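You operate a simulated robot arm through the tools that you are given. There is no shell and no other tool.

Carry out the task below with a simulated robot arm. There is one attempt and no reset: what you move stays moved.

## Task
Wind the hose card's length off the reel.
Fine: lift the brake lever and the clamp lever, turn the reel wheel till the reel gauge shows it, then press both down again.

The check looks at the end state, three seconds after you hand in, the way a careful person would. Anything else that was tipped, shoved, dropped, spilled or broken makes it a failure.

## Robot
A 6-joint arm with a two-finger parallel gripper on a trunk, on a base that drives. Base frame: it is fixed to the floor where the robot stands at the start and does not move with it; the origin is under the middle of the robot, x ahead of it, y to its left, z up. Units: m, rad, N and s.
With the tool pointing down near the work surface it reaches from about 0.46 to 0.88 m from the robot's upright axis, wherever it stands. Its first joint turns from -2.601 to 2.601 rad. Places, roughly: brake lever [0.4, -0.6, 0.8]; clamp lever [0.2, -0.6, 0.8]; hose card [0.4, -1, 1.2]; reel wheel [-0.1, -0.8, 1]; tension knob [0.3, -0.8, 1.1]. Payload 3.43 kg.
The TCP is the grasp point between the finger pads, 0.034 m short of the fingertips. In the tool frame z runs along the fingers and y along their closing line. Largest opening 0.128 m; finger width 0.024, thickness 0.012; the body of the gripper, 0.048 by 0.13 m, starts 0.096 m behind the TCP.
Orientation is that of the tool frame in the base frame, as a unit quaternion [x, y, z, w]. With the fingers straight down and closing along the base's y, the tool's x points along the base's -x, its y along +y and its z along -z.

## Interface
- The arm moves only by the tool send_rows. Its argument "steps" is a list of rows, each an object (a shift or turn left out is 0, a gripper value left out holds the last) with "delta_pos": the shift along the tool's x, y, z in mm, a list of three; "rotation": the turn, a rotation vector about the tool's x, y, z in rad, a list of three; "claw": the opening in per cent of the stroke, from 0 (shut) to 100 (fully open). In form: [{"delta_pos": [tx, ty, tz], "rotation": [ax, ay, az], "claw": claw}, ...]. A call has 1 to 20 rows; each row shifts and turns the commanded pose from where the row before left it, along the tool's axes as they then stand. Each row takes 0.2 s and may step no farther than 0.05 m and 0.15 rad from the row before; otherwise, or with a gripper value out of range, the whole call is refused. A pose out of reach is approached as far as the arm can. The call stops where the force on the tool passes 60 N (or 10 N more than at its start, if that is more) or the arm is blocked; 0.2 s more then pass. The fingers move at their own pace (about 0.108 m/s each) and stop on an object; they squeeze with about 30 N. The grip force told is the motor's: it shows also when the fingers shut on nothing. Time passes only in rows, and 0.2 s behind the last, so rows that do not move let the fingers close. It gives the time, the measured TCP pose, the force on the tool (base axes), the opening and the grip force at its end, in the units of the frame above (readings bear some noise), with the torque about the TCP (base axes, N m) and any sound that the robot's microphone picked up.
- Cameras (640 x 400 px; columns grow to the right, rows downward): "scene" is now at [-0.0196, 0.0898, 1.6817]; the picture's right is [-0.95, -0.30, -0.00], its down [-0.19, 0.61, -0.77] and it looks along [0.23, -0.73, -0.64] (base axes); focal length 295 px, centre (320, 200). "wrist" rides on the gripper at [0.076, -0.011, -0.16] in the tool frame; the picture's right is [0.15, 0.99, 0.00], its down [-0.88, 0.13, -0.46] and it looks along [-0.45, 0.07, 0.89] (tool axes); focal length 234 px, centre (320, 200). There is no depth. A picture from a camera that has moved, and an enlarged one, comes with that camera's place and axes in the base frame and with its lens.
- get_image(camera): a new picture of that camera. It takes no simulated time.
- lift_body(by): slides the trunk up (or, below 0, down) by that many m; the arm and the scene camera ride with it, the base frame stays. It gives what a move gives, with no picture.
- base_move(legs): drives the robot by 1 to 6 legs, each [ahead, turn to the left] in m and rad, along the robot's own axes; the way and the turn of a leg run together, so that a leg with both is an arc; at most 1.5 m and 3.142 rad a leg. The arm and the cameras ride along, it lands a little off, and it stops where it bumps. It gives what a move gives.
- aim_head(pan, tilt): turns the head with the scene camera to pan (to the left, within 2.705 rad either way) and tilt (down, from -0.506 to 1.204), counted from straight ahead of the robot. It gives what a move gives.
- enlarge(camera, box): a new picture of the part [left, top, right, bottom] of that camera's present view, enlarged. It takes no simulated time.
- finish_job(): hands the job in; it is judged then, once.

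Places have to be worked out from the pictures, the camera data and where the tool is seen. Open the gripper and draw the arm clear of the work before you hand the job in, unless the task says otherwise.

The tools are called after "Call:" by a JSON object that holds its "name" and its "arguments". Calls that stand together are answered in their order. send_rows: Moves the arm, as the interface text tells. Its arguments: {"type":"object","properties":{"steps":{"type":"array","items":{"type":"object","properties":{"delta_pos":{"type":"array","items":{"type":"number"}},"rotation":{"type":"array","items":{"type":"number"}},"claw":{"type":"number"}}}}},"required":["steps"]} The other tools are called the same way: lift_body (by) slides the trunk up or down; base_move (legs) drives the base; aim_head (pan, tilt) turns the head that bears the scene camera; get_image (camera) takes a picture; enlarge (camera, box) takes an enlarged picture of a part of a camera's view; finish_job () hands the job in.

At the start:

```text
clock: 0.0
ee_pos: [0.1947, -0.6124, 1.2634]
ee_rot: [-0.001, 1.0, -0.001, 0.001]
force: [0.2, 0.0, 0.4]
ft_torque: [0.01, 0.0, 0.01]
finger_gap: 0.128
finger_force: 0.0
trunk travel left (down, up): [-0.695, 0.015]
robot x, y, heading: [-0.0007, -0.0004, -0.002]
head pan, tilt: [-1.264, 0.698]
```

scene: 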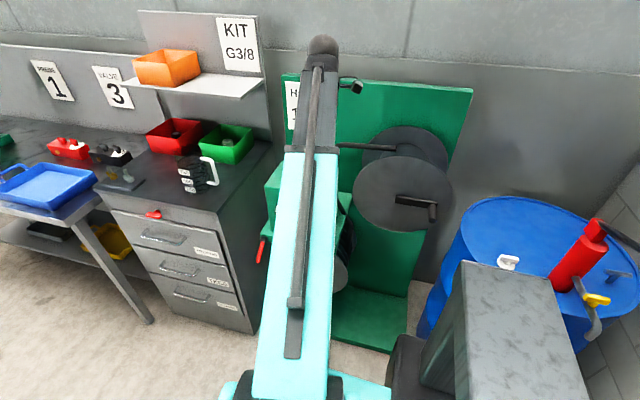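
wrist: 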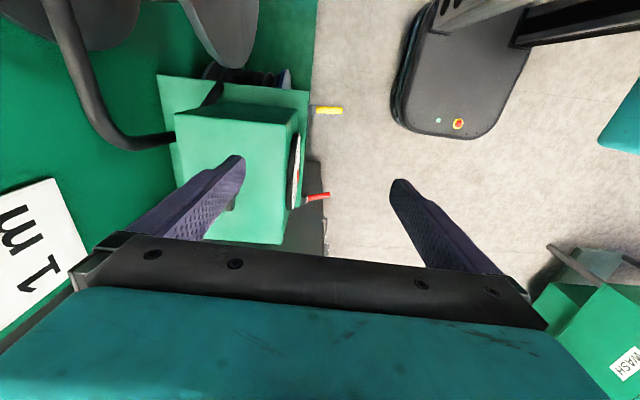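

I begin by looking closer at the reel panel in both cameras before moving anything.

Call:
{"name": "enlarge", "arguments": {"camera": "scene", "box": [230, 60, 480, 360]}}

Call:
{"name": "enlarge", "arguments": {"camera": "wrist", "box": [0, 0, 360, 340]}}

```text
1.33 times, centred on (355, 210) of scene
camera zoom: at [-0.0196, 0.0898, 1.6817], right [-0.95, -0.3, 0.0], down [-0.19, 0.61, -0.77], along [0.23, -0.73, -0.64], focal length 393 px, centre (273, 187)
```

zoom: 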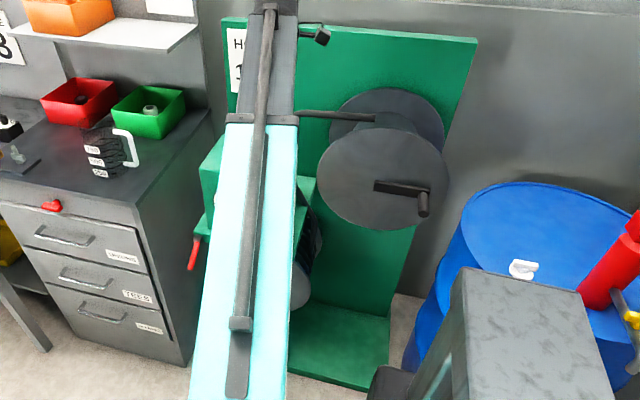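

```text
1.18 times, centred on (180, 170) of wrist
camera zoom: at [0.1193, -0.624, 1.4234], right [-0.15, 0.99, 0.0], down [0.88, 0.13, 0.46], along [0.45, 0.07, -0.89], focal length 276 px, centre (485, 235)
```

zoom: 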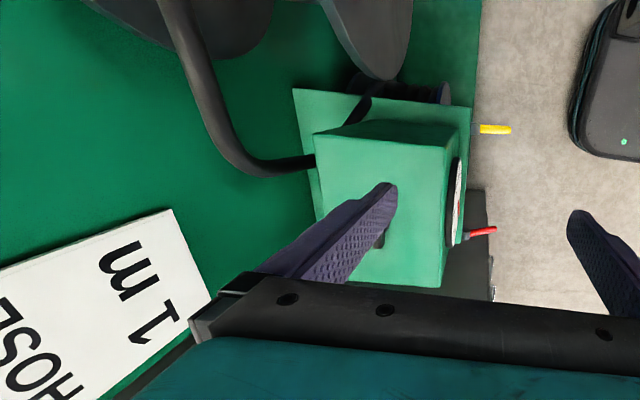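

The arm hides the gauge box and card. I look around with the head first, to know what is near the base before I drive or move the arm.

Call:
{"name": "aim_head", "arguments": {"pan": 0.0, "tilt": 0.7}}

Call:
{"name": "get_image", "arguments": {"camera": "scene"}}

Call:
{"name": "aim_head", "arguments": {"pan": 1.5, "tilt": 0.7}}

Call:
{"name": "get_image", "arguments": {"camera": "scene"}}

Call:
{"name": "aim_head", "arguments": {"pan": -2.4, "tilt": 0.7}}

Call:
{"name": "get_image", "arguments": {"camera": "scene"}}

Call:
{"name": "aim_head", "arguments": {"pan": 2.6, "tilt": 0.7}}

Call:
{"name": "get_image", "arguments": {"camera": "scene"}}

```text
clock: 1.4
ee_pos: [0.1949, -0.6136, 1.264]
ee_rot: [-0.001, 1.0, 0.001, 0.001]
force: [0.4, 0.2, 0.4]
ft_torque: [0.01, -0.03, 0.0]
finger_gap: 0.1281
finger_force: 0.0
trunk travel left (down, up): [-0.695, 0.015]
robot x, y, heading: [-0.0017, -0.0007, -0.002]
head pan, tilt: [0.0, 0.7]
```

```text
taken
camera scene: at [0.0397, 0.1707, 1.6816], right [0.0, -1.0, 0.0], down [-0.64, 0.0, -0.77], along [0.77, 0.0, -0.64], focal length 295 px, centre (320, 200)
```

scene: 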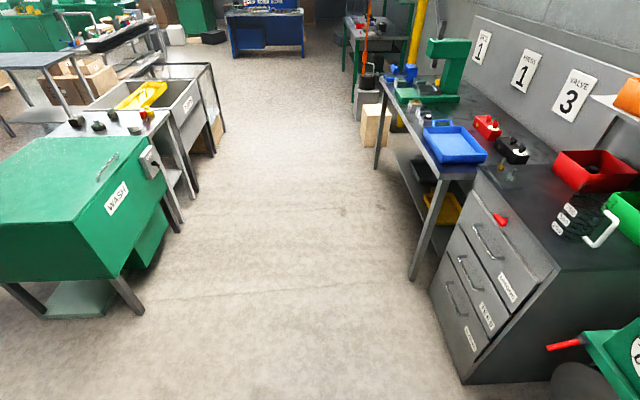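

```text
clock: 3.0
ee_pos: [0.1947, -0.6133, 1.2624]
ee_rot: [0.0, 1.0, 0.001, 0.0]
force: [0.6, -0.4, -0.2]
ft_torque: [0.05, -0.01, 0.01]
finger_gap: 0.128
finger_force: 0.0
trunk travel left (down, up): [-0.695, 0.015]
robot x, y, heading: [-0.0017, 0.0003, -0.001]
head pan, tilt: [1.499, 0.7]
```

```text
taken
camera scene: at [-0.039, 0.2556, 1.6816], right [1.0, -0.07, 0.0], down [-0.05, -0.64, -0.76], along [0.06, 0.76, -0.64], focal length 295 px, centre (320, 200)
```

scene: 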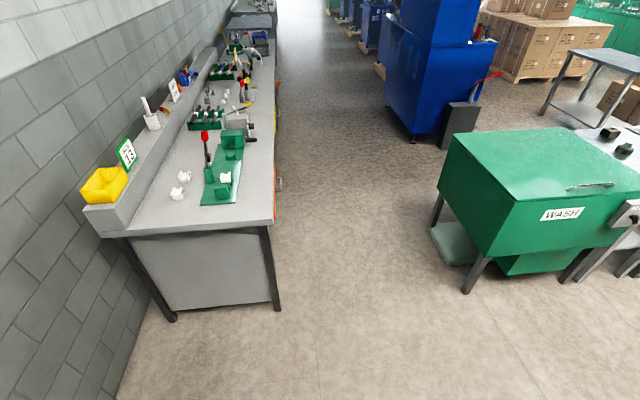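

```text
clock: 6.2
ee_pos: [0.1958, -0.6135, 1.2627]
ee_rot: [0.0, 1.0, 0.0, 0.0]
force: [-1.3, -0.1, 0.6]
ft_torque: [0.03, 0.0, -0.02]
finger_gap: 0.1283
finger_force: 0.0
trunk travel left (down, up): [-0.695, 0.015]
robot x, y, heading: [0.0027, -0.0036, -0.002]
head pan, tilt: [-2.4, 0.7]
```

```text
taken
camera scene: at [-0.1079, 0.1135, 1.6815], right [-0.68, 0.74, 0.0], down [0.48, 0.43, -0.76], along [-0.56, -0.52, -0.64], focal length 295 px, centre (320, 200)
```

scene: 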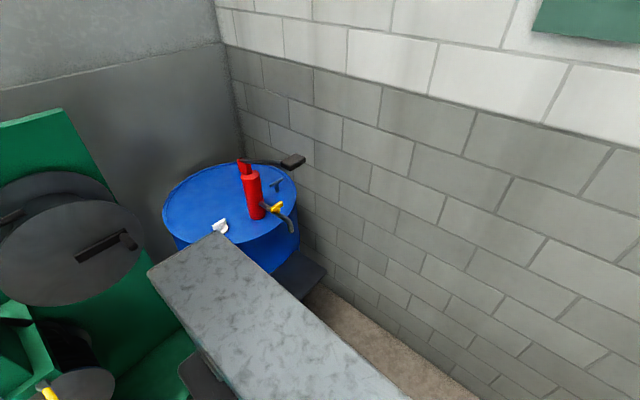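

```text
clock: 10.2
ee_pos: [0.1952, -0.613, 1.2635]
ee_rot: [0.0, 1.0, 0.0, 0.0]
force: [0.4, -0.1, 0.2]
ft_torque: [-0.01, -0.02, -0.01]
finger_gap: 0.1281
finger_force: 0.1
trunk travel left (down, up): [-0.695, 0.015]
robot x, y, heading: [-0.0015, 0.0002, -0.003]
head pan, tilt: [2.601, 0.7]
```

```text
taken
camera scene: at [-0.118, 0.2147, 1.6815], right [0.52, 0.86, 0.0], down [0.55, -0.33, -0.76], along [-0.66, 0.39, -0.64], focal length 295 px, centre (320, 200)
```

scene: 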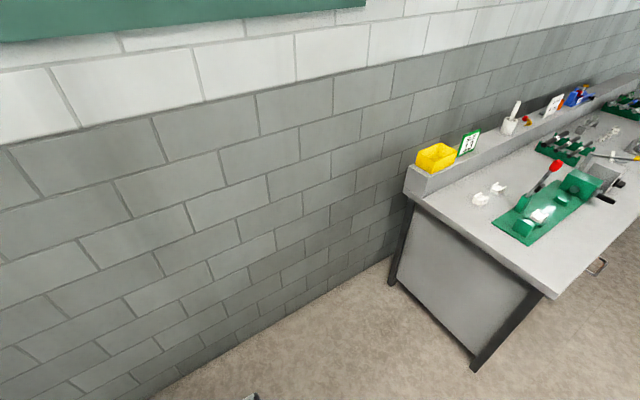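

The floor ahead and to the left is free. I now look at the panel from straight right of the robot, to see what the arm leaves visible.

Call:
{"name": "aim_head", "arguments": {"pan": -1.6, "tilt": 0.75}}

Call:
{"name": "get_image", "arguments": {"camera": "scene"}}

Call:
{"name": "aim_head", "arguments": {"pan": -0.8, "tilt": 0.75}}

Call:
{"name": "get_image", "arguments": {"camera": "scene"}}

```text
clock: 13.6
ee_pos: [0.1949, -0.6141, 1.2635]
ee_rot: [0.0, 1.0, -0.001, 0.0]
force: [0.1, 0.5, -0.5]
ft_torque: [-0.01, 0.01, -0.02]
finger_gap: 0.1278
finger_force: 0.0
trunk travel left (down, up): [-0.695, 0.015]
robot x, y, heading: [0.0026, 0.0005, 0.001]
head pan, tilt: [-1.6, 0.75]
```

```text
taken
camera scene: at [-0.0478, 0.088, 1.6773], right [-1.0, 0.03, 0.0], down [0.02, 0.68, -0.73], along [-0.02, -0.73, -0.68], focal length 295 px, centre (320, 200)
```

scene: 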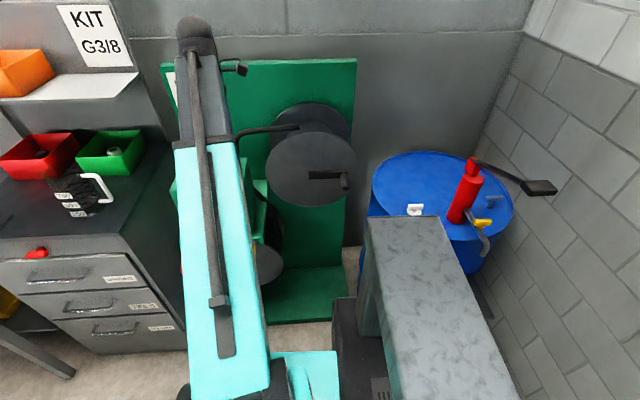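

```text
clock: 14.7
ee_pos: [0.1953, -0.6136, 1.2631]
ee_rot: [-0.001, 1.0, 0.0, 0.001]
force: [0.6, 0.0, -0.5]
ft_torque: [-0.05, -0.01, 0.01]
finger_gap: 0.1281
finger_force: 0.0
trunk travel left (down, up): [-0.695, 0.015]
robot x, y, heading: [-0.0003, 0.0011, -0.001]
head pan, tilt: [-0.799, 0.75]
```

```text
taken
camera scene: at [0.0124, 0.1114, 1.6773], right [-0.72, -0.7, 0.0], down [-0.47, 0.49, -0.73], along [0.51, -0.53, -0.68], focal length 295 px, centre (320, 200)
```

scene: 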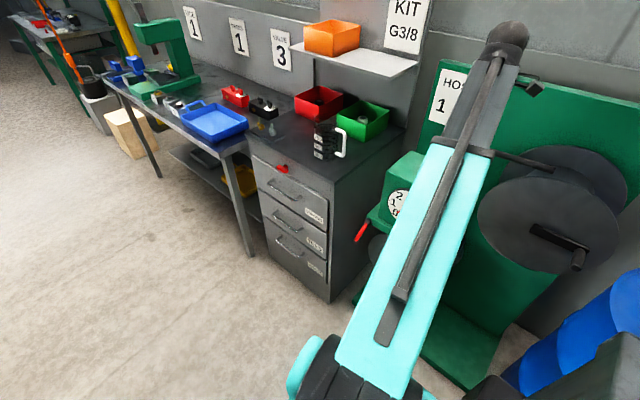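

The arm blocks the view of the gauge box. I swing it level round its first joint toward +x (radius about 0.64 m, well above everything) to clear the view.

Call:
{"name": "send_rows", "arguments": {"steps": [{"delta_pos": [-45.2, 16.2, 0], "rotation": [0, 0, -0.0747]}, {"delta_pos": [-45.2, 16.2, 0], "rotation": [0, 0, -0.0747]}, {"delta_pos": [-45.2, 16.2, 0], "rotation": [0, 0, -0.0747]}, {"delta_pos": [-45.2, 16.2, 0], "rotation": [0, 0, -0.0747]}, {"delta_pos": [-45.2, 16.2, 0], "rotation": [0, 0, -0.0747]}, {"delta_pos": [-45.2, 16.2, 0], "rotation": [0, 0, -0.0747]}, {"delta_pos": [-45.2, 16.2, 0], "rotation": [0, 0, -0.0747]}, {"delta_pos": [-45.2, 16.2, 0], "rotation": [0, 0, -0.0747]}, {"delta_pos": [-45.2, 16.2, 0], "rotation": [0, 0, -0.0747]}, {"delta_pos": [-45.2, 16.2, 0], "rotation": [0, 0, -0.0747]}, {"delta_pos": [-45.2, 16.2, 0], "rotation": [0, 0, -0.0747]}, {"delta_pos": [-45.2, 16.2, 0], "rotation": [0, 0, -0.0747]}, {"delta_pos": [-45.2, 16.2, 0], "rotation": [0, 0, -0.0747]}, {"delta_pos": [-45.2, 16.2, 0], "rotation": [0, 0, -0.0747]}, {"delta_pos": [-45.2, 16.2, 0], "rotation": [0, 0, -0.0747]}, {"delta_pos": [-45.2, 16.2, 0], "rotation": [0, 0, -0.0747]}]}}

Call:
{"name": "aim_head", "arguments": {"pan": -1.2, "tilt": 0.75}}

Call:
{"name": "get_image", "arguments": {"camera": "scene"}}

```text
clock: 18.1
ee_pos: [0.6434, -0.0439, 1.2591]
ee_rot: [-0.563, 0.827, -0.004, 0.003]
force: [0.4, -1.0, 0.6]
ft_torque: [0.01, 0.02, 0.01]
finger_gap: 0.1278
finger_force: 0.1
out of reach, approached as far as the arm can: row 12
trunk travel left (down, up): [-0.695, 0.015]
robot x, y, heading: [-0.0002, 0.0013, -0.002]
head pan, tilt: [-0.799, 0.75]
```

```text
clock: 19.0
ee_pos: [0.6425, -0.0459, 1.2588]
ee_rot: [-0.563, 0.826, -0.003, 0.004]
force: [0.4, 0.8, 0.2]
ft_torque: [0.02, -0.01, -0.01]
finger_gap: 0.1273
finger_force: 0.0
trunk travel left (down, up): [-0.695, 0.015]
robot x, y, heading: [-0.003, -0.0009, -0.001]
head pan, tilt: [-1.201, 0.75]
```

```text
taken
camera scene: at [-0.0151, 0.0935, 1.6773], right [-0.93, -0.36, 0.0], down [-0.25, 0.64, -0.73], along [0.26, -0.68, -0.68], focal length 295 px, centre (320, 200)
```

scene: 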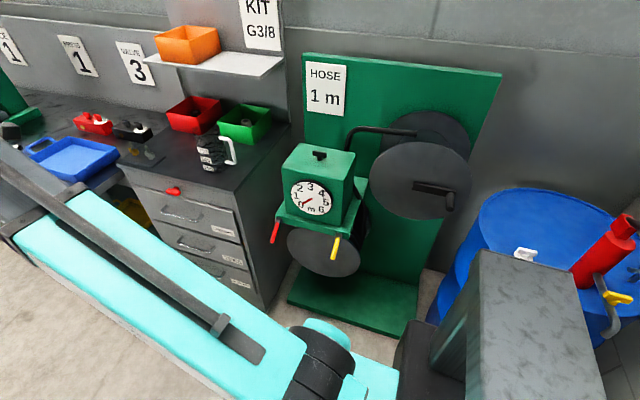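

Now the view is free: card reads "HOSE 1 m", with a gauge, red lever, yellow lever and a wheel with a crank. I enlarge these.

Call:
{"name": "enlarge", "arguments": {"camera": "scene", "box": [255, 130, 385, 290]}}

Call:
{"name": "enlarge", "arguments": {"camera": "scene", "box": [280, 50, 500, 230]}}

Call:
{"name": "enlarge", "arguments": {"camera": "scene", "box": [280, 170, 340, 220]}}

```text
2.50 times, centred on (320, 210) of scene
camera zoom: at [-0.0151, 0.0935, 1.6773], right [-0.93, -0.36, 0.0], down [-0.25, 0.64, -0.73], along [0.26, -0.68, -0.68], focal length 736 px, centre (320, 175)
```

zoom: 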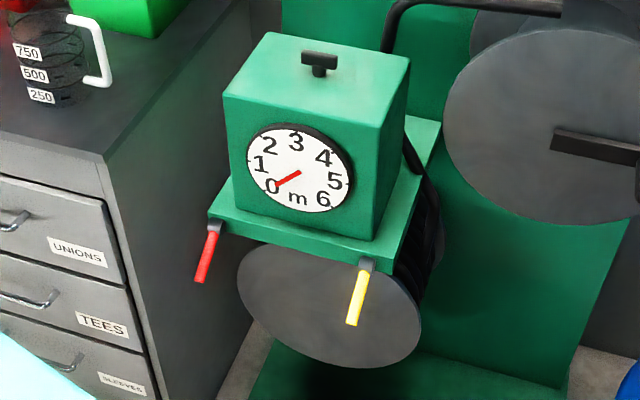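

```text
2.22 times, centred on (390, 140) of scene
camera zoom: at [-0.0151, 0.0935, 1.6773], right [-0.93, -0.36, 0.0], down [-0.25, 0.64, -0.73], along [0.26, -0.68, -0.68], focal length 655 px, centre (164, 333)
```

zoom: 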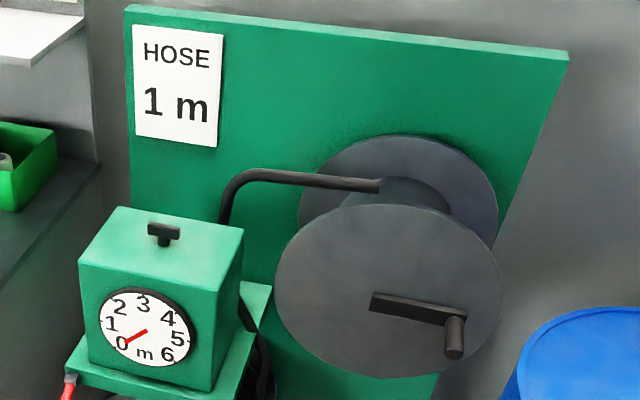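

```text
8.00 times, centred on (310, 195) of scene
camera zoom: at [-0.0151, 0.0935, 1.6773], right [-0.93, -0.36, 0.0], down [-0.25, 0.64, -0.73], along [0.26, -0.68, -0.68], focal length 2357 px, centre (400, 240)
```

zoom: 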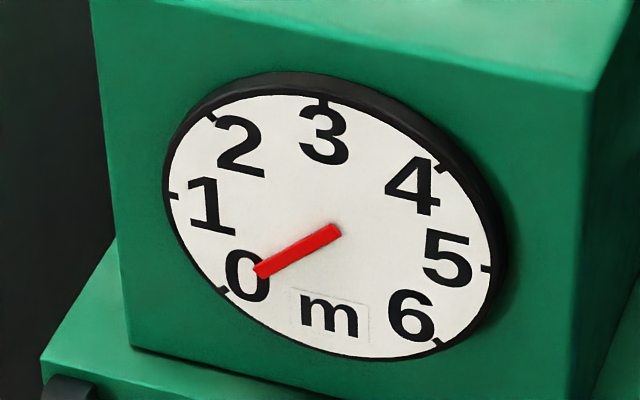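

The gauge stands at 0, the card wants 1 m. Red lever (≈x 0.4) is the brake and yellow (≈x 0.2) the clamp, both hanging down; the T-knob on top is not to be touched. I turn the robot to face the panel and back off a bit, so that a level tool can work the levers and crank from the front.

Call:
{"name": "base_move", "arguments": {"legs": [[0.12, 0], [0, -1.5], [-0.2, 0]]}}

Call:
{"name": "aim_head", "arguments": {"pan": 0.0, "tilt": 0.75}}

Call:
{"name": "get_image", "arguments": {"camera": "scene"}}

Call:
{"name": "get_image", "arguments": {"camera": "wrist"}}

```text
clock: 26.6
ee_pos: [0.1109, -0.4425, 1.2591]
ee_rot: [0.149, 0.989, -0.006, 0.001]
force: [-0.1, 0.2, -0.3]
ft_torque: [-0.02, 0.0, 0.0]
finger_gap: 0.128
finger_force: 0.2
trunk travel left (down, up): [-0.695, 0.015]
robot x, y, heading: [0.0824, 0.1989, -1.504]
head pan, tilt: [-1.201, 0.75]
```

```text
clock: 28.1
ee_pos: [0.1116, -0.4447, 1.2574]
ee_rot: [0.147, 0.989, -0.005, 0.002]
force: [0.2, 0.2, -0.2]
ft_torque: [-0.02, -0.02, 0.02]
finger_gap: 0.1276
finger_force: 0.1
trunk travel left (down, up): [-0.695, 0.015]
robot x, y, heading: [0.0826, 0.2009, -1.505]
head pan, tilt: [0.0, 0.75]
```

```text
taken
camera scene: at [0.2546, 0.1726, 1.6773], right [-1.0, -0.07, 0.0], down [-0.05, 0.68, -0.73], along [0.05, -0.73, -0.68], focal length 295 px, centre (320, 200)
```

scene: 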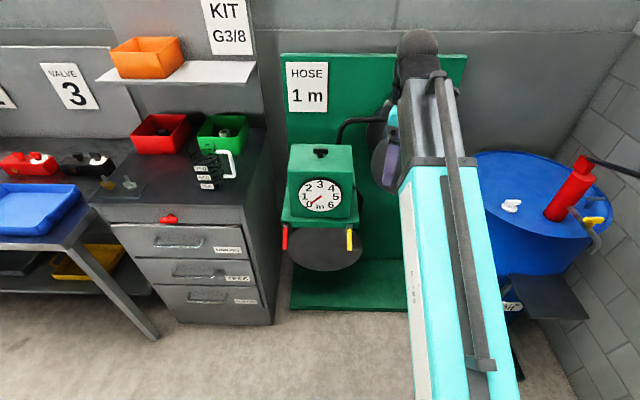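

```text
taken
camera wrist: at [0.036, -0.4314, 1.4189], right [0.15, 0.99, -0.01], down [0.88, -0.13, 0.46], along [0.45, -0.08, -0.89], focal length 234 px, centre (320, 200)
```

wrist: 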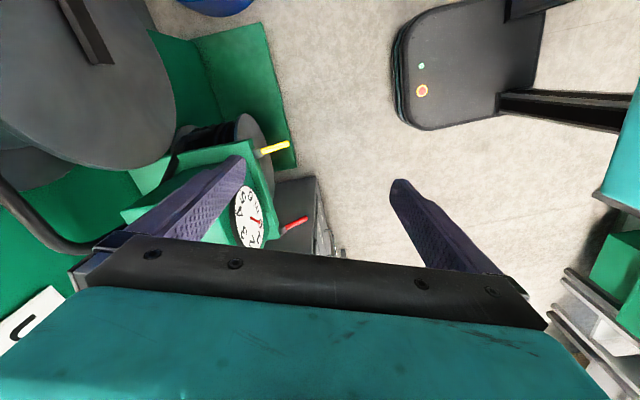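

The turn went well; the gauge is visible from the head right in front of it. I enlarge the levers and the gauge to triangulate with the earlier view.

Call:
{"name": "enlarge", "arguments": {"camera": "scene", "box": [270, 130, 400, 280]}}

Call:
{"name": "enlarge", "arguments": {"camera": "wrist", "box": [100, 90, 340, 290]}}

```text
2.67 times, centred on (335, 205) of scene
camera zoom: at [0.2546, 0.1726, 1.6773], right [-1.0, -0.07, 0.0], down [-0.05, 0.68, -0.73], along [0.05, -0.73, -0.68], focal length 786 px, centre (280, 187)
```

zoom: 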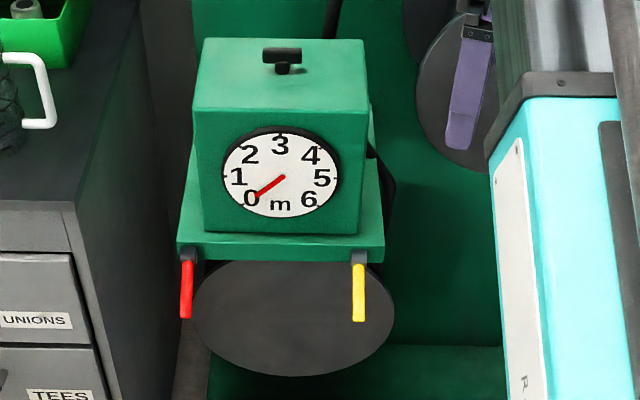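

```text
2.00 times, centred on (220, 190) of wrist
camera zoom: at [0.036, -0.4314, 1.4189], right [0.15, 0.99, -0.01], down [0.88, -0.13, 0.46], along [0.45, -0.08, -0.89], focal length 468 px, centre (520, 220)
```

zoom: 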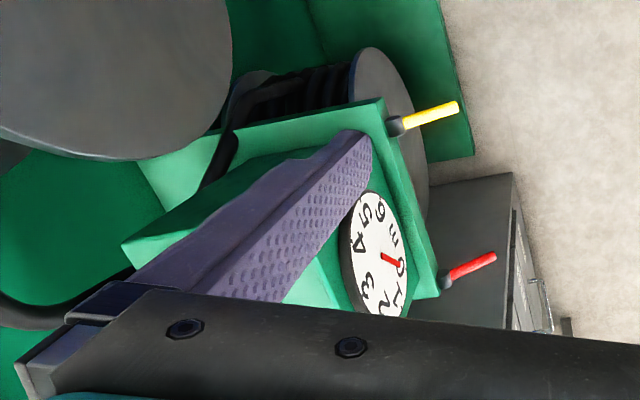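

Triangulated: red lever runs from about (0.445,-0.61,0.80) to its tip (0.446,-0.554,0.72), yellow from (0.187,-0.615,0.80) to (0.185,-0.56,0.723). I yaw the tool in place so its fingers close along base x and the wrist camera will end on top.

Call:
{"name": "send_rows", "arguments": {"steps": [{"rotation": [0, 0, -0.1435], "claw": 50}, {"rotation": [0, 0, -0.1435]}, {"rotation": [0, 0, -0.1435]}, {"rotation": [0, 0, -0.1435]}, {"rotation": [0, 0, -0.1435]}, {"rotation": [0, 0, -0.1435]}, {"rotation": [0, 0, -0.1435]}, {"rotation": [0, 0, -0.1435]}, {"rotation": [0, 0, -0.1435]}, {"rotation": [0, 0, -0.1435]}, {"rotation": [0, 0, -0.1435]}, {"rotation": [0, 0, -0.1435]}, {"rotation": [0, 0, -0.1435]}]}}

Call:
{"name": "get_image", "arguments": {"camera": "wrist"}}

```text
clock: 30.9
ee_pos: [0.1269, -0.4439, 1.2574]
ee_rot: [-0.686, 0.728, -0.004, -0.003]
force: [0.2, -0.5, 0.5]
ft_torque: [-0.01, -0.01, -0.04]
finger_gap: 0.0637
finger_force: 0.0
out of reach, approached as far as the arm can: row 13
trunk travel left (down, up): [-0.695, 0.015]
robot x, y, heading: [0.084, 0.1978, -1.498]
head pan, tilt: [0.0, 0.75]
```

```text
taken
camera wrist: at [0.1337, -0.5184, 1.4198], right [-1.0, -0.09, 0.0], down [-0.08, 0.89, 0.45], along [-0.04, 0.45, -0.89], focal length 234 px, centre (320, 200)
```

wrist: 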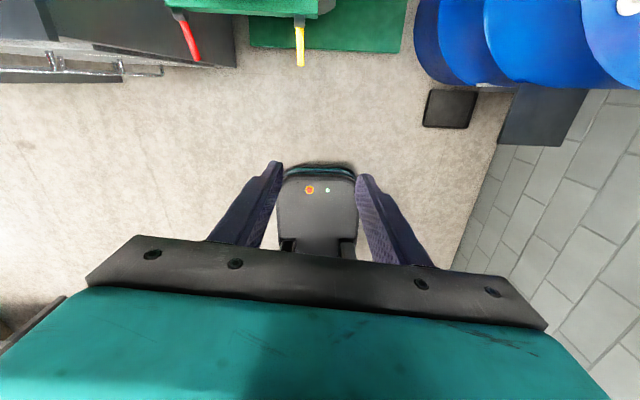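

The yaw is nearly at its end value (one row was marginal on reach). Now I pitch the tool up to point at the panel, shifting it forward as it turns.

Call:
{"name": "send_rows", "arguments": {"steps": [{"delta_pos": [14, 0, 0], "rotation": [0, 0.1428, 0]}, {"delta_pos": [13.9, 0, 2], "rotation": [0, 0.1428, 0]}, {"delta_pos": [13.4, 0, 4], "rotation": [0, 0.1428, 0]}, {"delta_pos": [12.7, 0, 5.8], "rotation": [0, 0.1428, 0]}]}}

```text
clock: 31.9
ee_pos: [0.1242, -0.5, 1.2594]
ee_rot: [-0.655, 0.698, -0.198, -0.21]
force: [-0.3, -0.2, 0.1]
ft_torque: [-0.02, -0.02, -0.03]
finger_gap: 0.0641
finger_force: 0.1
trunk travel left (down, up): [-0.695, 0.015]
robot x, y, heading: [0.0794, 0.1971, -1.5]
head pan, tilt: [0.0, 0.75]
```

That pitch works without limits; I go on to the level pose.

Call:
{"name": "send_rows", "arguments": {"steps": [{"delta_pos": [11.8, 0, 7.6], "rotation": [0, 0.1428, 0]}, {"delta_pos": [10.6, 0, 9.2], "rotation": [0, 0.1428, 0]}, {"delta_pos": [9.2, 0, 10.6], "rotation": [0, 0.1428, 0]}, {"delta_pos": [7.6, 0, 11.8], "rotation": [0, 0.1428, 0]}, {"delta_pos": [5.8, 0, 12.7], "rotation": [0, 0.1428, 0]}, {"delta_pos": [4, 0, 13.4], "rotation": [0, 0.1428, 0]}, {"delta_pos": [2, 0, 13.9], "rotation": [0, 0.1428, 0]}]}}

Call:
{"name": "get_image", "arguments": {"camera": "wrist"}}

Call:
{"name": "get_image", "arguments": {"camera": "scene"}}

```text
clock: 33.5
ee_pos: [0.1199, -0.6241, 1.2684]
ee_rot: [-0.481, 0.515, -0.49, -0.514]
force: [0.2, 0.3, 0.3]
ft_torque: [0.04, 0.01, 0.03]
finger_gap: 0.0642
finger_force: 0.0
out of reach, approached as far as the arm can: row 3, 4, 5
trunk travel left (down, up): [-0.695, 0.015]
robot x, y, heading: [0.0852, 0.1973, -1.503]
head pan, tilt: [0.0, 0.75]
```

```text
taken
camera wrist: at [0.1407, -0.4652, 1.3428], right [-0.99, 0.06, 0.14], down [-0.09, 0.46, -0.89], along [-0.12, -0.89, -0.44], focal length 234 px, centre (320, 200)
```

wrist: 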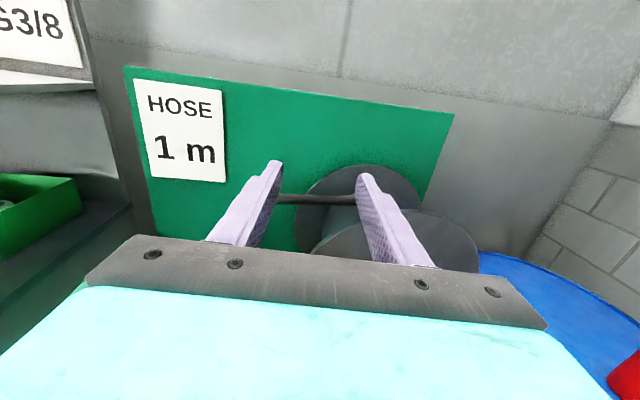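

```text
taken
camera scene: at [0.2549, 0.1721, 1.6773], right [-1.0, -0.07, 0.0], down [-0.05, 0.68, -0.73], along [0.05, -0.73, -0.68], focal length 295 px, centre (320, 200)
```

scene: 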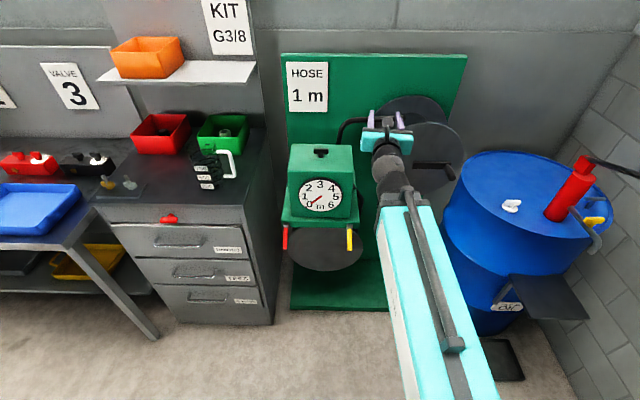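

The tool is now level, pointing at the panel, camera on top. I enlarge the wheel and crank in the scene view for triangulation.

Call:
{"name": "enlarge", "arguments": {"camera": "scene", "box": [360, 85, 480, 205]}}

Call:
{"name": "enlarge", "arguments": {"camera": "scene", "box": [270, 130, 370, 270]}}

```text
3.33 times, centred on (420, 145) of scene
camera zoom: at [0.2549, 0.1721, 1.6773], right [-1.0, -0.07, 0.0], down [-0.05, 0.68, -0.73], along [0.05, -0.73, -0.68], focal length 982 px, centre (-13, 383)
```

zoom: 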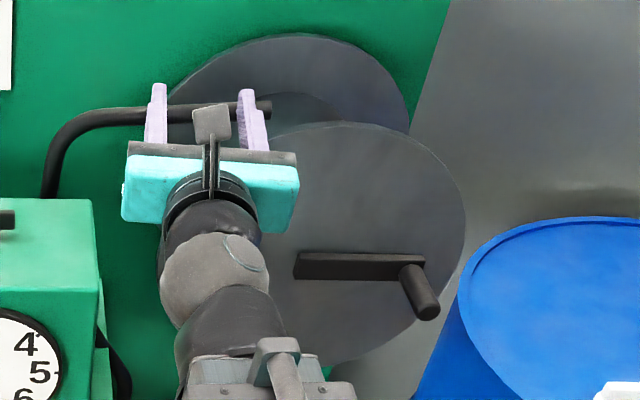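

```text
2.86 times, centred on (320, 200) of scene
camera zoom: at [0.2549, 0.1721, 1.6773], right [-1.0, -0.07, 0.0], down [-0.05, 0.68, -0.73], along [0.05, -0.73, -0.68], focal length 842 px, centre (320, 200)
```

zoom: 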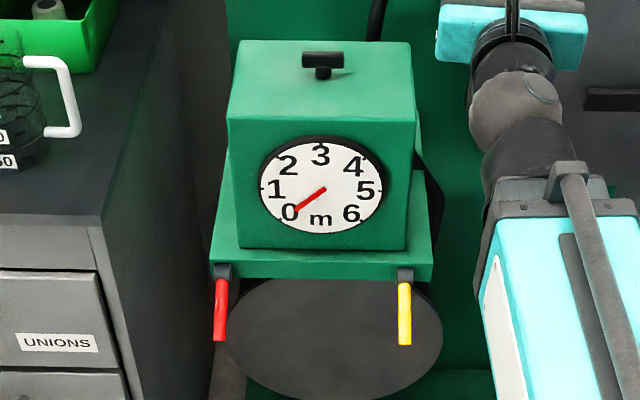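

The crank handle lies along y from about (-0.162,-0.75,1.02) to its tip at y -0.68, hub near (-0.045,-0.755,1.02), radius about 0.115. I true up the yaw, draw back 60 mm and shift toward +x clear, then lower the trunk for the levers.

Call:
{"name": "send_rows", "arguments": {"steps": [{"delta_pos": [0, 0, -30], "rotation": [0.058, 0, 0]}, {"delta_pos": [0, 0, -40]}]}}

Call:
{"name": "lift_body", "arguments": {"by": -0.35}}

Call:
{"name": "get_image", "arguments": {"camera": "scene"}}

Call:
{"name": "get_image", "arguments": {"camera": "wrist"}}

```text
clock: 34.0
ee_pos: [0.123, -0.6188, 1.2719]
ee_rot: [0.497, -0.498, 0.502, 0.503]
force: [0.7, 0.3, -1.1]
ft_torque: [0.02, 0.03, 0.01]
finger_gap: 0.0638
finger_force: 0.1
out of reach, approached as far as the arm can: row 1, 2
trunk travel left (down, up): [-0.695, 0.015]
robot x, y, heading: [0.0834, 0.1988, -1.501]
head pan, tilt: [0.0, 0.75]
```

```text
clock: 37.5
ee_pos: [0.1225, -0.6187, 0.9209]
ee_rot: [0.496, -0.499, 0.501, 0.504]
force: [-1.0, -0.5, -0.3]
ft_torque: [0.01, -0.03, 0.01]
finger_gap: 0.0638
finger_force: 0.0
trunk travel left (down, up): [-0.345, 0.365]
robot x, y, heading: [0.0815, 0.1996, -1.503]
head pan, tilt: [0.0, 0.75]
```

```text
taken
camera scene: at [0.2548, 0.1726, 1.3273], right [-1.0, -0.07, 0.0], down [-0.05, 0.68, -0.73], along [0.05, -0.73, -0.68], focal length 295 px, centre (320, 200)
```

scene: 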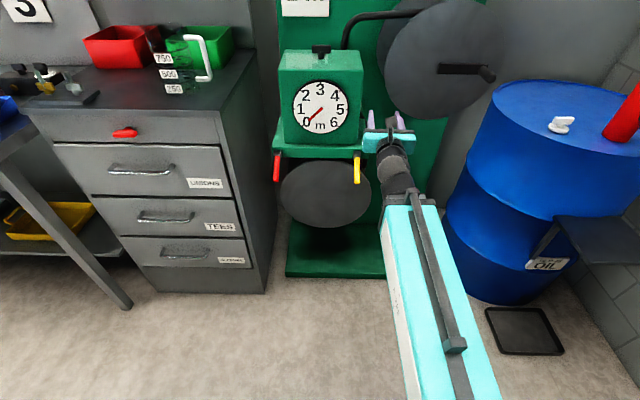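

```text
taken
camera wrist: at [0.1351, -0.4575, 0.9964], right [-0.99, 0.01, 0.15], down [-0.13, 0.45, -0.89], along [-0.07, -0.89, -0.44], focal length 234 px, centre (320, 200)
```

wrist: 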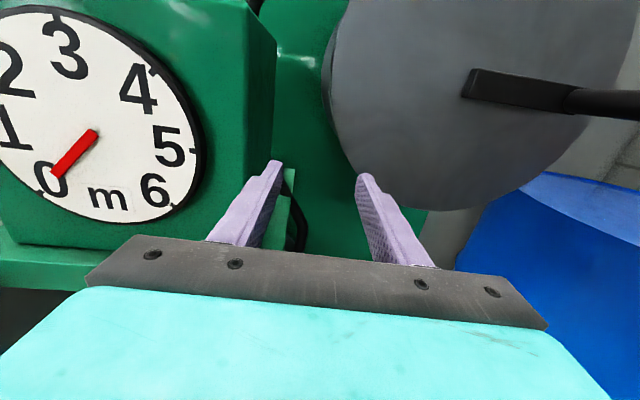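

The tool could not draw back: with a level tool about 0.82 m is the inner limit. I back the base 0.13 m, so the levers come into the comfortable range.

Call:
{"name": "base_move", "arguments": {"legs": [[-0.13, 0]]}}

```text
clock: 38.8
ee_pos: [0.1145, -0.4878, 0.9215]
ee_rot: [0.496, -0.499, 0.501, 0.503]
force: [0.3, -0.7, -0.8]
ft_torque: [-0.03, -0.02, 0.04]
finger_gap: 0.0639
finger_force: 0.2
trunk travel left (down, up): [-0.345, 0.365]
robot x, y, heading: [0.0725, 0.3273, -1.505]
head pan, tilt: [0.0, 0.75]
```

Now the fingers have room. I move level with the fingers short of the levers, to a stand-off before the red lever at about (0.446,-0.49,0.77).

Call:
{"name": "send_rows", "arguments": {"steps": [{"delta_pos": [-19, -41.5, 0]}, {"delta_pos": [-19, -41.5, 0]}, {"delta_pos": [-19, -41.5, 0]}, {"delta_pos": [-19, -41.5, 0]}, {"delta_pos": [-19, -41.5, 0]}, {"delta_pos": [-19, -41.5, 0]}, {"delta_pos": [-19, -41.5, 0]}, {"delta_pos": [-19, -41.5, 0]}]}}

Call:
{"name": "get_image", "arguments": {"camera": "wrist"}}

Call:
{"name": "get_image", "arguments": {"camera": "scene"}}

```text
clock: 40.6
ee_pos: [0.4463, -0.4902, 0.769]
ee_rot: [0.496, -0.499, 0.502, 0.503]
force: [0.3, 0.6, 0.0]
ft_torque: [0.02, -0.01, 0.03]
finger_gap: 0.064
finger_force: 0.1
trunk travel left (down, up): [-0.345, 0.365]
robot x, y, heading: [0.0739, 0.3229, -1.505]
head pan, tilt: [0.0, 0.75]
```

```text
taken
camera wrist: at [0.4586, -0.33, 0.845], right [-0.99, 0.01, 0.14], down [-0.13, 0.45, -0.89], along [-0.07, -0.89, -0.44], focal length 234 px, centre (320, 200)
```

wrist: 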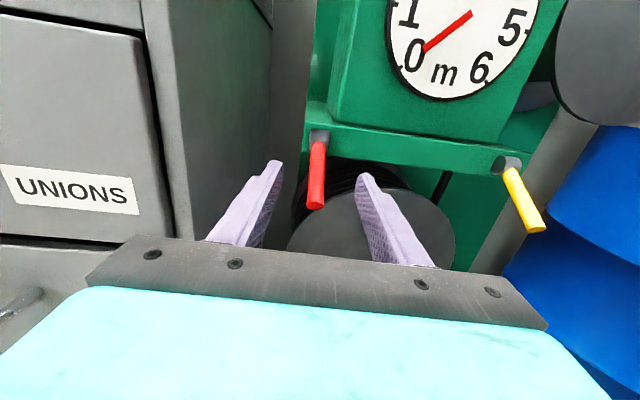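

```text
taken
camera scene: at [0.2459, 0.3026, 1.3273], right [-1.0, -0.07, 0.0], down [-0.05, 0.68, -0.73], along [0.05, -0.73, -0.68], focal length 295 px, centre (320, 200)
```

scene: 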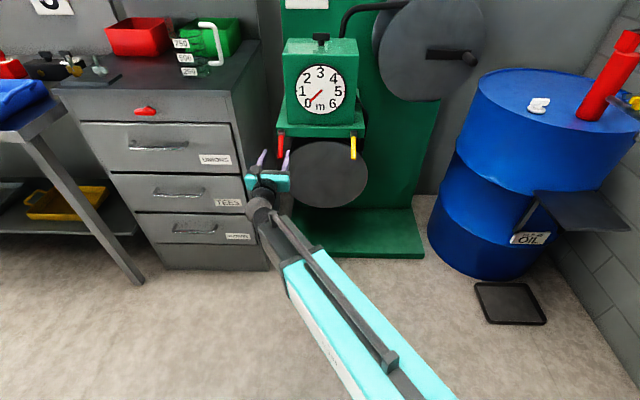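

The red lever is centred between the fingers. I lower to z≈0.731, go forward 72 mm so the pads straddle the lever near its tip, and close.

Call:
{"name": "send_rows", "arguments": {"steps": [{"delta_pos": [-38, 0, 0]}, {"delta_pos": [0, 0, 36]}, {"delta_pos": [0, 0, 36]}, {"claw": 0}, {}, {}]}}

Call:
{"name": "get_image", "arguments": {"camera": "wrist"}}

```text
clock: 42.0
ee_pos: [0.4452, -0.5648, 0.7333]
ee_rot: [0.497, -0.498, 0.501, 0.504]
force: [0.8, -3.3, 1.1]
ft_torque: [0.04, 0.76, 1.17]
finger_gap: 0.0181
finger_force: 45.5
trunk travel left (down, up): [-0.345, 0.365]
robot x, y, heading: [0.0712, 0.3235, -1.502]
head pan, tilt: [0.0, 0.75]
```

```text
taken
camera wrist: at [0.4579, -0.4036, 0.8073], right [-0.99, 0.01, 0.15], down [-0.13, 0.45, -0.88], along [-0.07, -0.89, -0.44], focal length 234 px, centre (320, 200)
```

wrist: 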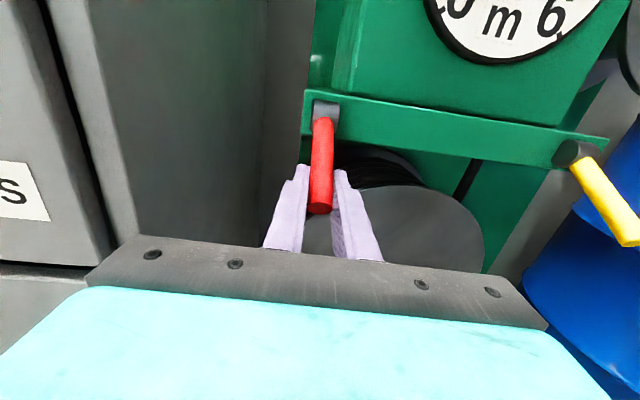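

The lever is held (18 mm thick). I raise it on an arc round its pivot (≈y -0.62, z 0.81), first part, watching the forces.

Call:
{"name": "send_rows", "arguments": {"steps": [{"delta_pos": [10.1, 0, -12]}, {"delta_pos": [11.3, 0, -9.6]}, {"delta_pos": [12.7, 0, -7.8]}]}}

```text
clock: 42.8
ee_pos: [0.4456, -0.5357, 0.7638]
ee_rot: [0.495, -0.501, 0.5, 0.504]
force: [-3.6, -19.8, -9.8]
ft_torque: [1.19, 0.29, 1.63]
finger_gap: 0.0187
finger_force: 45.0
trunk travel left (down, up): [-0.345, 0.365]
robot x, y, heading: [0.0743, 0.3253, -1.501]
head pan, tilt: [0.0, 0.75]
```

The lever follows; a pull toward -y tells my arc is a little wide. I go on with a tighter arc.

Call:
{"name": "send_rows", "arguments": {"steps": [{"delta_pos": [13.5, 0, -2.5]}, {"delta_pos": [14, 0, 0]}]}}

Call:
{"name": "get_image", "arguments": {"camera": "wrist"}}

```text
clock: 43.4
ee_pos: [0.4455, -0.5308, 0.7919]
ee_rot: [0.496, -0.5, 0.501, 0.503]
force: [-7.2, -0.4, -17.0]
ft_torque: [1.58, -0.12, 1.39]
finger_gap: 0.0189
finger_force: 44.8
trunk travel left (down, up): [-0.345, 0.365]
robot x, y, heading: [0.0755, 0.3275, -1.503]
head pan, tilt: [0.0, 0.75]
```

```text
taken
camera wrist: at [0.4578, -0.3712, 0.8665], right [-0.99, 0.01, 0.14], down [-0.13, 0.45, -0.88], along [-0.07, -0.89, -0.45], focal length 234 px, centre (320, 200)
```

wrist: 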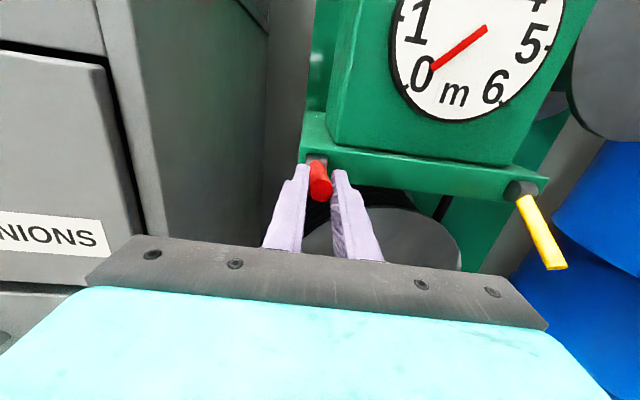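

The lever is near level and follows with low force. I keep on lifting on the refined arc (pivot ≈ y -0.612, z 0.80, radius 82 mm).

Call:
{"name": "send_rows", "arguments": {"steps": [{"delta_pos": [15.2, 0, 0]}, {"delta_pos": [15.5, 0, 2.9]}, {"delta_pos": [14.6, 0, 5.7]}]}}

Call:
{"name": "get_image", "arguments": {"camera": "wrist"}}

```text
clock: 44.2
ee_pos: [0.4477, -0.5387, 0.8472]
ee_rot: [0.495, -0.497, 0.503, 0.506]
force: [-0.2, 0.1, 0.6]
ft_torque: [0.01, 0.0, 0.04]
finger_gap: 0.0001
finger_force: 33.1
trunk travel left (down, up): [-0.345, 0.365]
robot x, y, heading: [0.0764, 0.3293, -1.5]
head pan, tilt: [0.0, 0.75]
```

```text
taken
camera wrist: at [0.4594, -0.3772, 0.9197], right [-0.99, 0.01, 0.15], down [-0.13, 0.44, -0.89], along [-0.07, -0.9, -0.44], focal length 234 px, centre (320, 200)
```

wrist: 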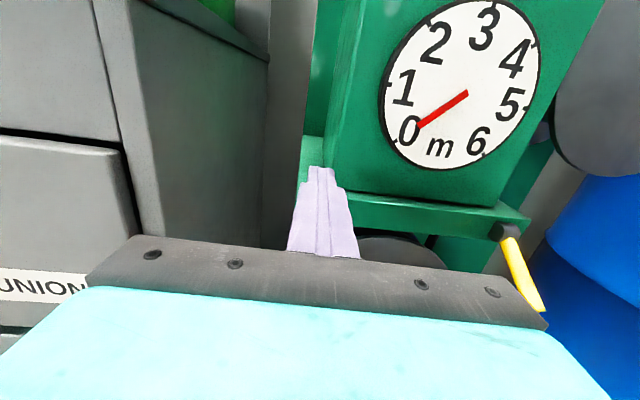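

The fingers slipped off the lever. I look where it now stands.

Call:
{"name": "enlarge", "arguments": {"camera": "scene", "box": [240, 60, 380, 210]}}

```text
2.67 times, centred on (310, 135) of scene
camera zoom: at [0.2457, 0.304, 1.3281], right [-1.0, -0.07, 0.0], down [-0.05, 0.68, -0.73], along [0.05, -0.73, -0.68], focal length 786 px, centre (347, 373)
```

zoom: 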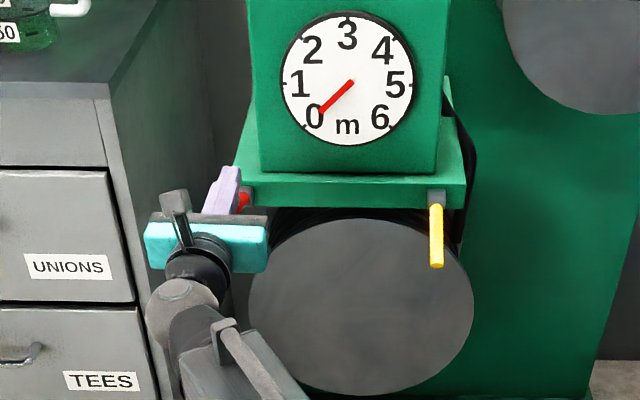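

Part of the red lever shows beside the finger. I draw back 60 mm to see its state clearly.

Call:
{"name": "send_rows", "arguments": {"steps": [{"delta_pos": [10, 0, -30]}, {"delta_pos": [10, 0, -30]}]}}

Call:
{"name": "get_image", "arguments": {"camera": "wrist"}}

Call:
{"name": "enlarge", "arguments": {"camera": "scene", "box": [240, 60, 380, 210]}}

```text
clock: 44.8
ee_pos: [0.4457, -0.4802, 0.8592]
ee_rot: [0.495, -0.499, 0.501, 0.504]
force: [-1.0, -0.2, 0.1]
ft_torque: [-0.02, 0.02, -0.03]
finger_gap: 0.0002
finger_force: 33.5
trunk travel left (down, up): [-0.345, 0.365]
robot x, y, heading: [0.0736, 0.3272, -1.499]
head pan, tilt: [0.0, 0.75]
```

```text
taken
camera wrist: at [0.4581, -0.3187, 0.9336], right [-0.99, 0.01, 0.15], down [-0.13, 0.45, -0.89], along [-0.07, -0.89, -0.44], focal length 234 px, centre (320, 200)
```

wrist: 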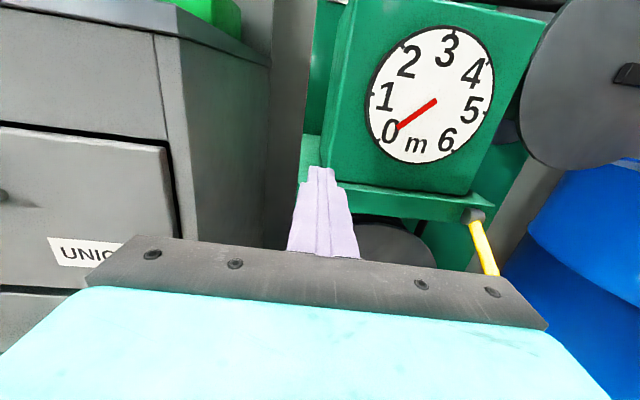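

```text
2.67 times, centred on (310, 135) of scene
camera zoom: at [0.246, 0.3025, 1.3274], right [-1.0, -0.07, 0.0], down [-0.05, 0.68, -0.73], along [0.05, -0.73, -0.68], focal length 786 px, centre (347, 373)
```

zoom: 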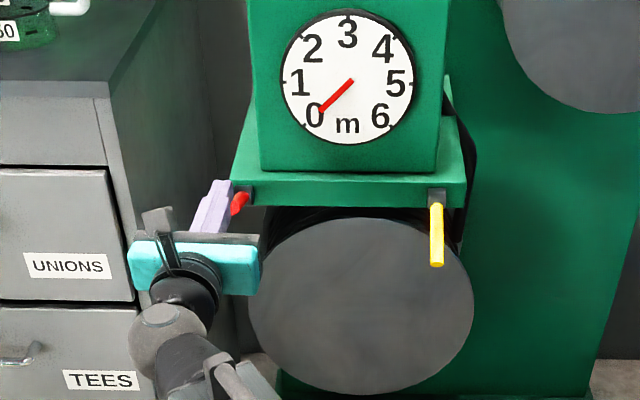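

Still hidden partly by the fingers. I raise the hand and shift it to +x a little to see the lever.

Call:
{"name": "send_rows", "arguments": {"steps": [{"delta_pos": [40, 0, 0]}, {"delta_pos": [40, 0, 0]}, {"delta_pos": [40, 0, 0]}]}}

Call:
{"name": "get_image", "arguments": {"camera": "wrist"}}

Call:
{"name": "enlarge", "arguments": {"camera": "scene", "box": [240, 60, 380, 210]}}

```text
clock: 45.6
ee_pos: [0.4454, -0.4788, 0.9791]
ee_rot: [0.496, -0.499, 0.501, 0.504]
force: [-0.4, 0.3, 0.3]
ft_torque: [-0.03, 0.01, 0.0]
finger_gap: 0.0001
finger_force: 32.6
trunk travel left (down, up): [-0.345, 0.365]
robot x, y, heading: [0.0785, 0.324, -1.501]
head pan, tilt: [0.0, 0.75]
```

```text
taken
camera wrist: at [0.4581, -0.3185, 1.0539], right [-0.99, 0.01, 0.15], down [-0.13, 0.45, -0.88], along [-0.07, -0.89, -0.44], focal length 234 px, centre (320, 200)
```

wrist: 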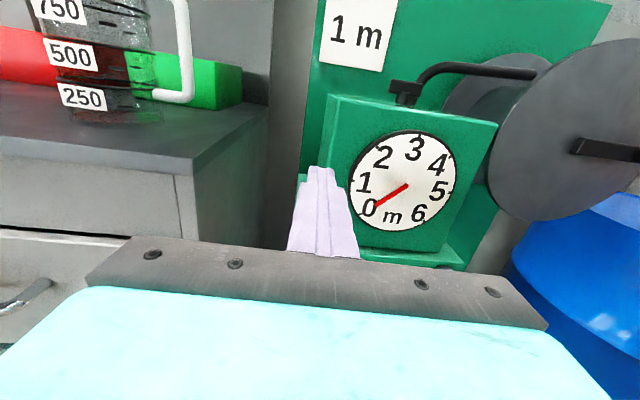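

```text
2.67 times, centred on (310, 135) of scene
camera zoom: at [0.2461, 0.3026, 1.3273], right [-1.0, -0.07, 0.0], down [-0.05, 0.68, -0.73], along [0.05, -0.73, -0.68], focal length 786 px, centre (347, 373)
```

zoom: 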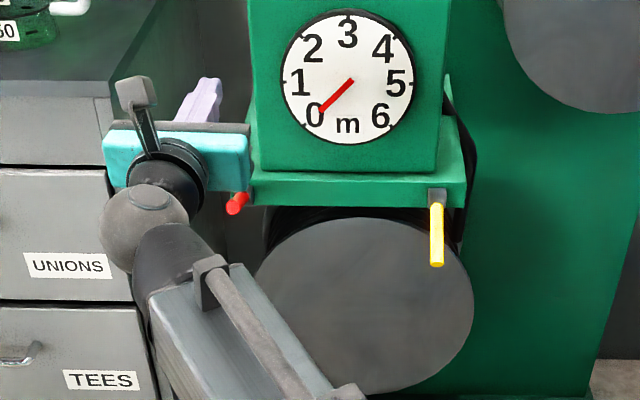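

The red lever now stands about level, so it slid out of the pads midway. I will push it up from beneath with the shut fingers: back a bit, down below it, forward under it.

Call:
{"name": "send_rows", "arguments": {"steps": [{"delta_pos": [0, 0, -25]}, {"delta_pos": [-46, 0, 0]}, {"delta_pos": [-46, 0, 0]}, {"delta_pos": [-46, 0, 0]}, {"delta_pos": [-46, 0, 0]}, {"delta_pos": [-40, 0, 0]}]}}

Call:
{"name": "get_image", "arguments": {"camera": "wrist"}}

Call:
{"name": "enlarge", "arguments": {"camera": "scene", "box": [240, 60, 380, 210]}}

```text
clock: 47.0
ee_pos: [0.4461, -0.4536, 0.7535]
ee_rot: [0.495, -0.499, 0.501, 0.504]
force: [-0.1, 0.1, 0.8]
ft_torque: [-0.01, 0.01, -0.02]
finger_gap: 0.0
finger_force: 33.0
trunk travel left (down, up): [-0.345, 0.365]
robot x, y, heading: [0.0754, 0.3269, -1.503]
head pan, tilt: [0.0, 0.75]
```

```text
taken
camera wrist: at [0.4589, -0.294, 0.8293], right [-0.99, 0.01, 0.14], down [-0.13, 0.45, -0.89], along [-0.07, -0.89, -0.44], focal length 234 px, centre (320, 200)
```

wrist: 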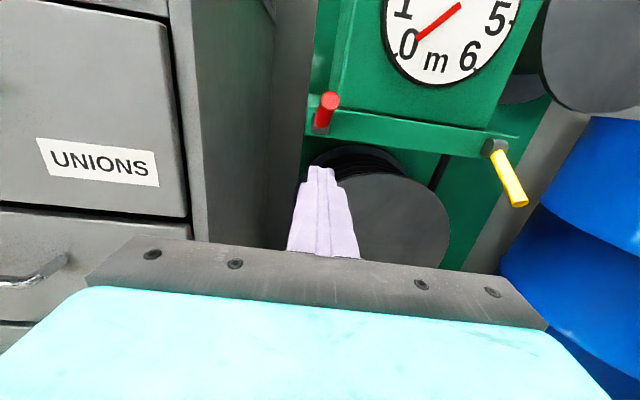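

```text
2.67 times, centred on (310, 135) of scene
camera zoom: at [0.246, 0.3027, 1.3274], right [-1.0, -0.07, 0.0], down [-0.05, 0.68, -0.73], along [0.05, -0.73, -0.68], focal length 786 px, centre (347, 373)
```

zoom: 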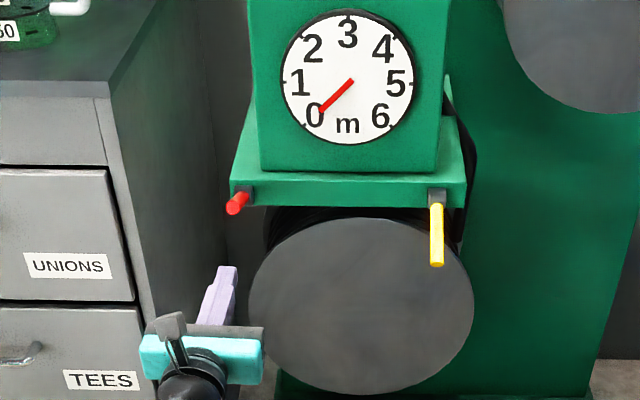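

Now it's clear: the red lever stands about 12° above level (tip ≈ (0.445,-0.523,0.819)). I slide the shut fingers under it and raise gently to see whether it goes further.

Call:
{"name": "send_rows", "arguments": {"steps": [{"delta_pos": [0, 0, 45]}, {"delta_pos": [0, 0, 45]}, {"delta_pos": [15, 0, 0]}, {"delta_pos": [12, 0, 0]}, {"delta_pos": [10, 0, 0]}, {"delta_pos": [8, 0, 0]}]}}

Call:
{"name": "get_image", "arguments": {"camera": "wrist"}}

```text
clock: 48.4
ee_pos: [0.4462, -0.5436, 0.7814]
ee_rot: [-0.5, 0.506, -0.498, -0.495]
force: [-1.9, 10.8, -20.1]
ft_torque: [0.52, -0.14, 0.18]
finger_gap: 0.0001
finger_force: 32.7
trunk travel left (down, up): [-0.345, 0.365]
robot x, y, heading: [0.074, 0.332, -1.502]
head pan, tilt: [0.0, 0.75]
stopped in row 6: the force on the tool passed its limit at 68 N (the readings are from after the stop); the commanded pose is now the measured one
```

```text
taken
camera wrist: at [0.4579, -0.3842, 0.8592], right [-0.99, 0.0, 0.14], down [-0.12, 0.47, -0.88], along [-0.07, -0.88, -0.46], focal length 234 px, centre (320, 200)
```

wrist: 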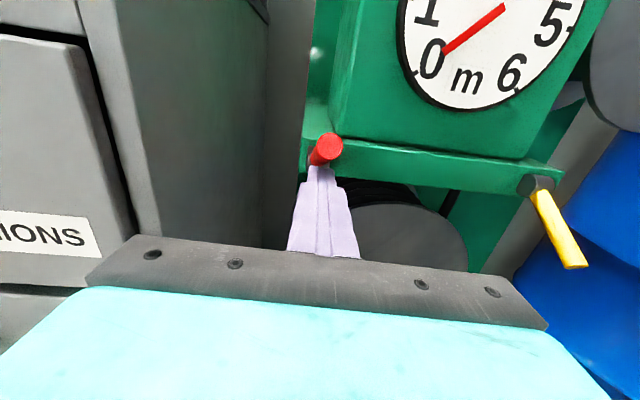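

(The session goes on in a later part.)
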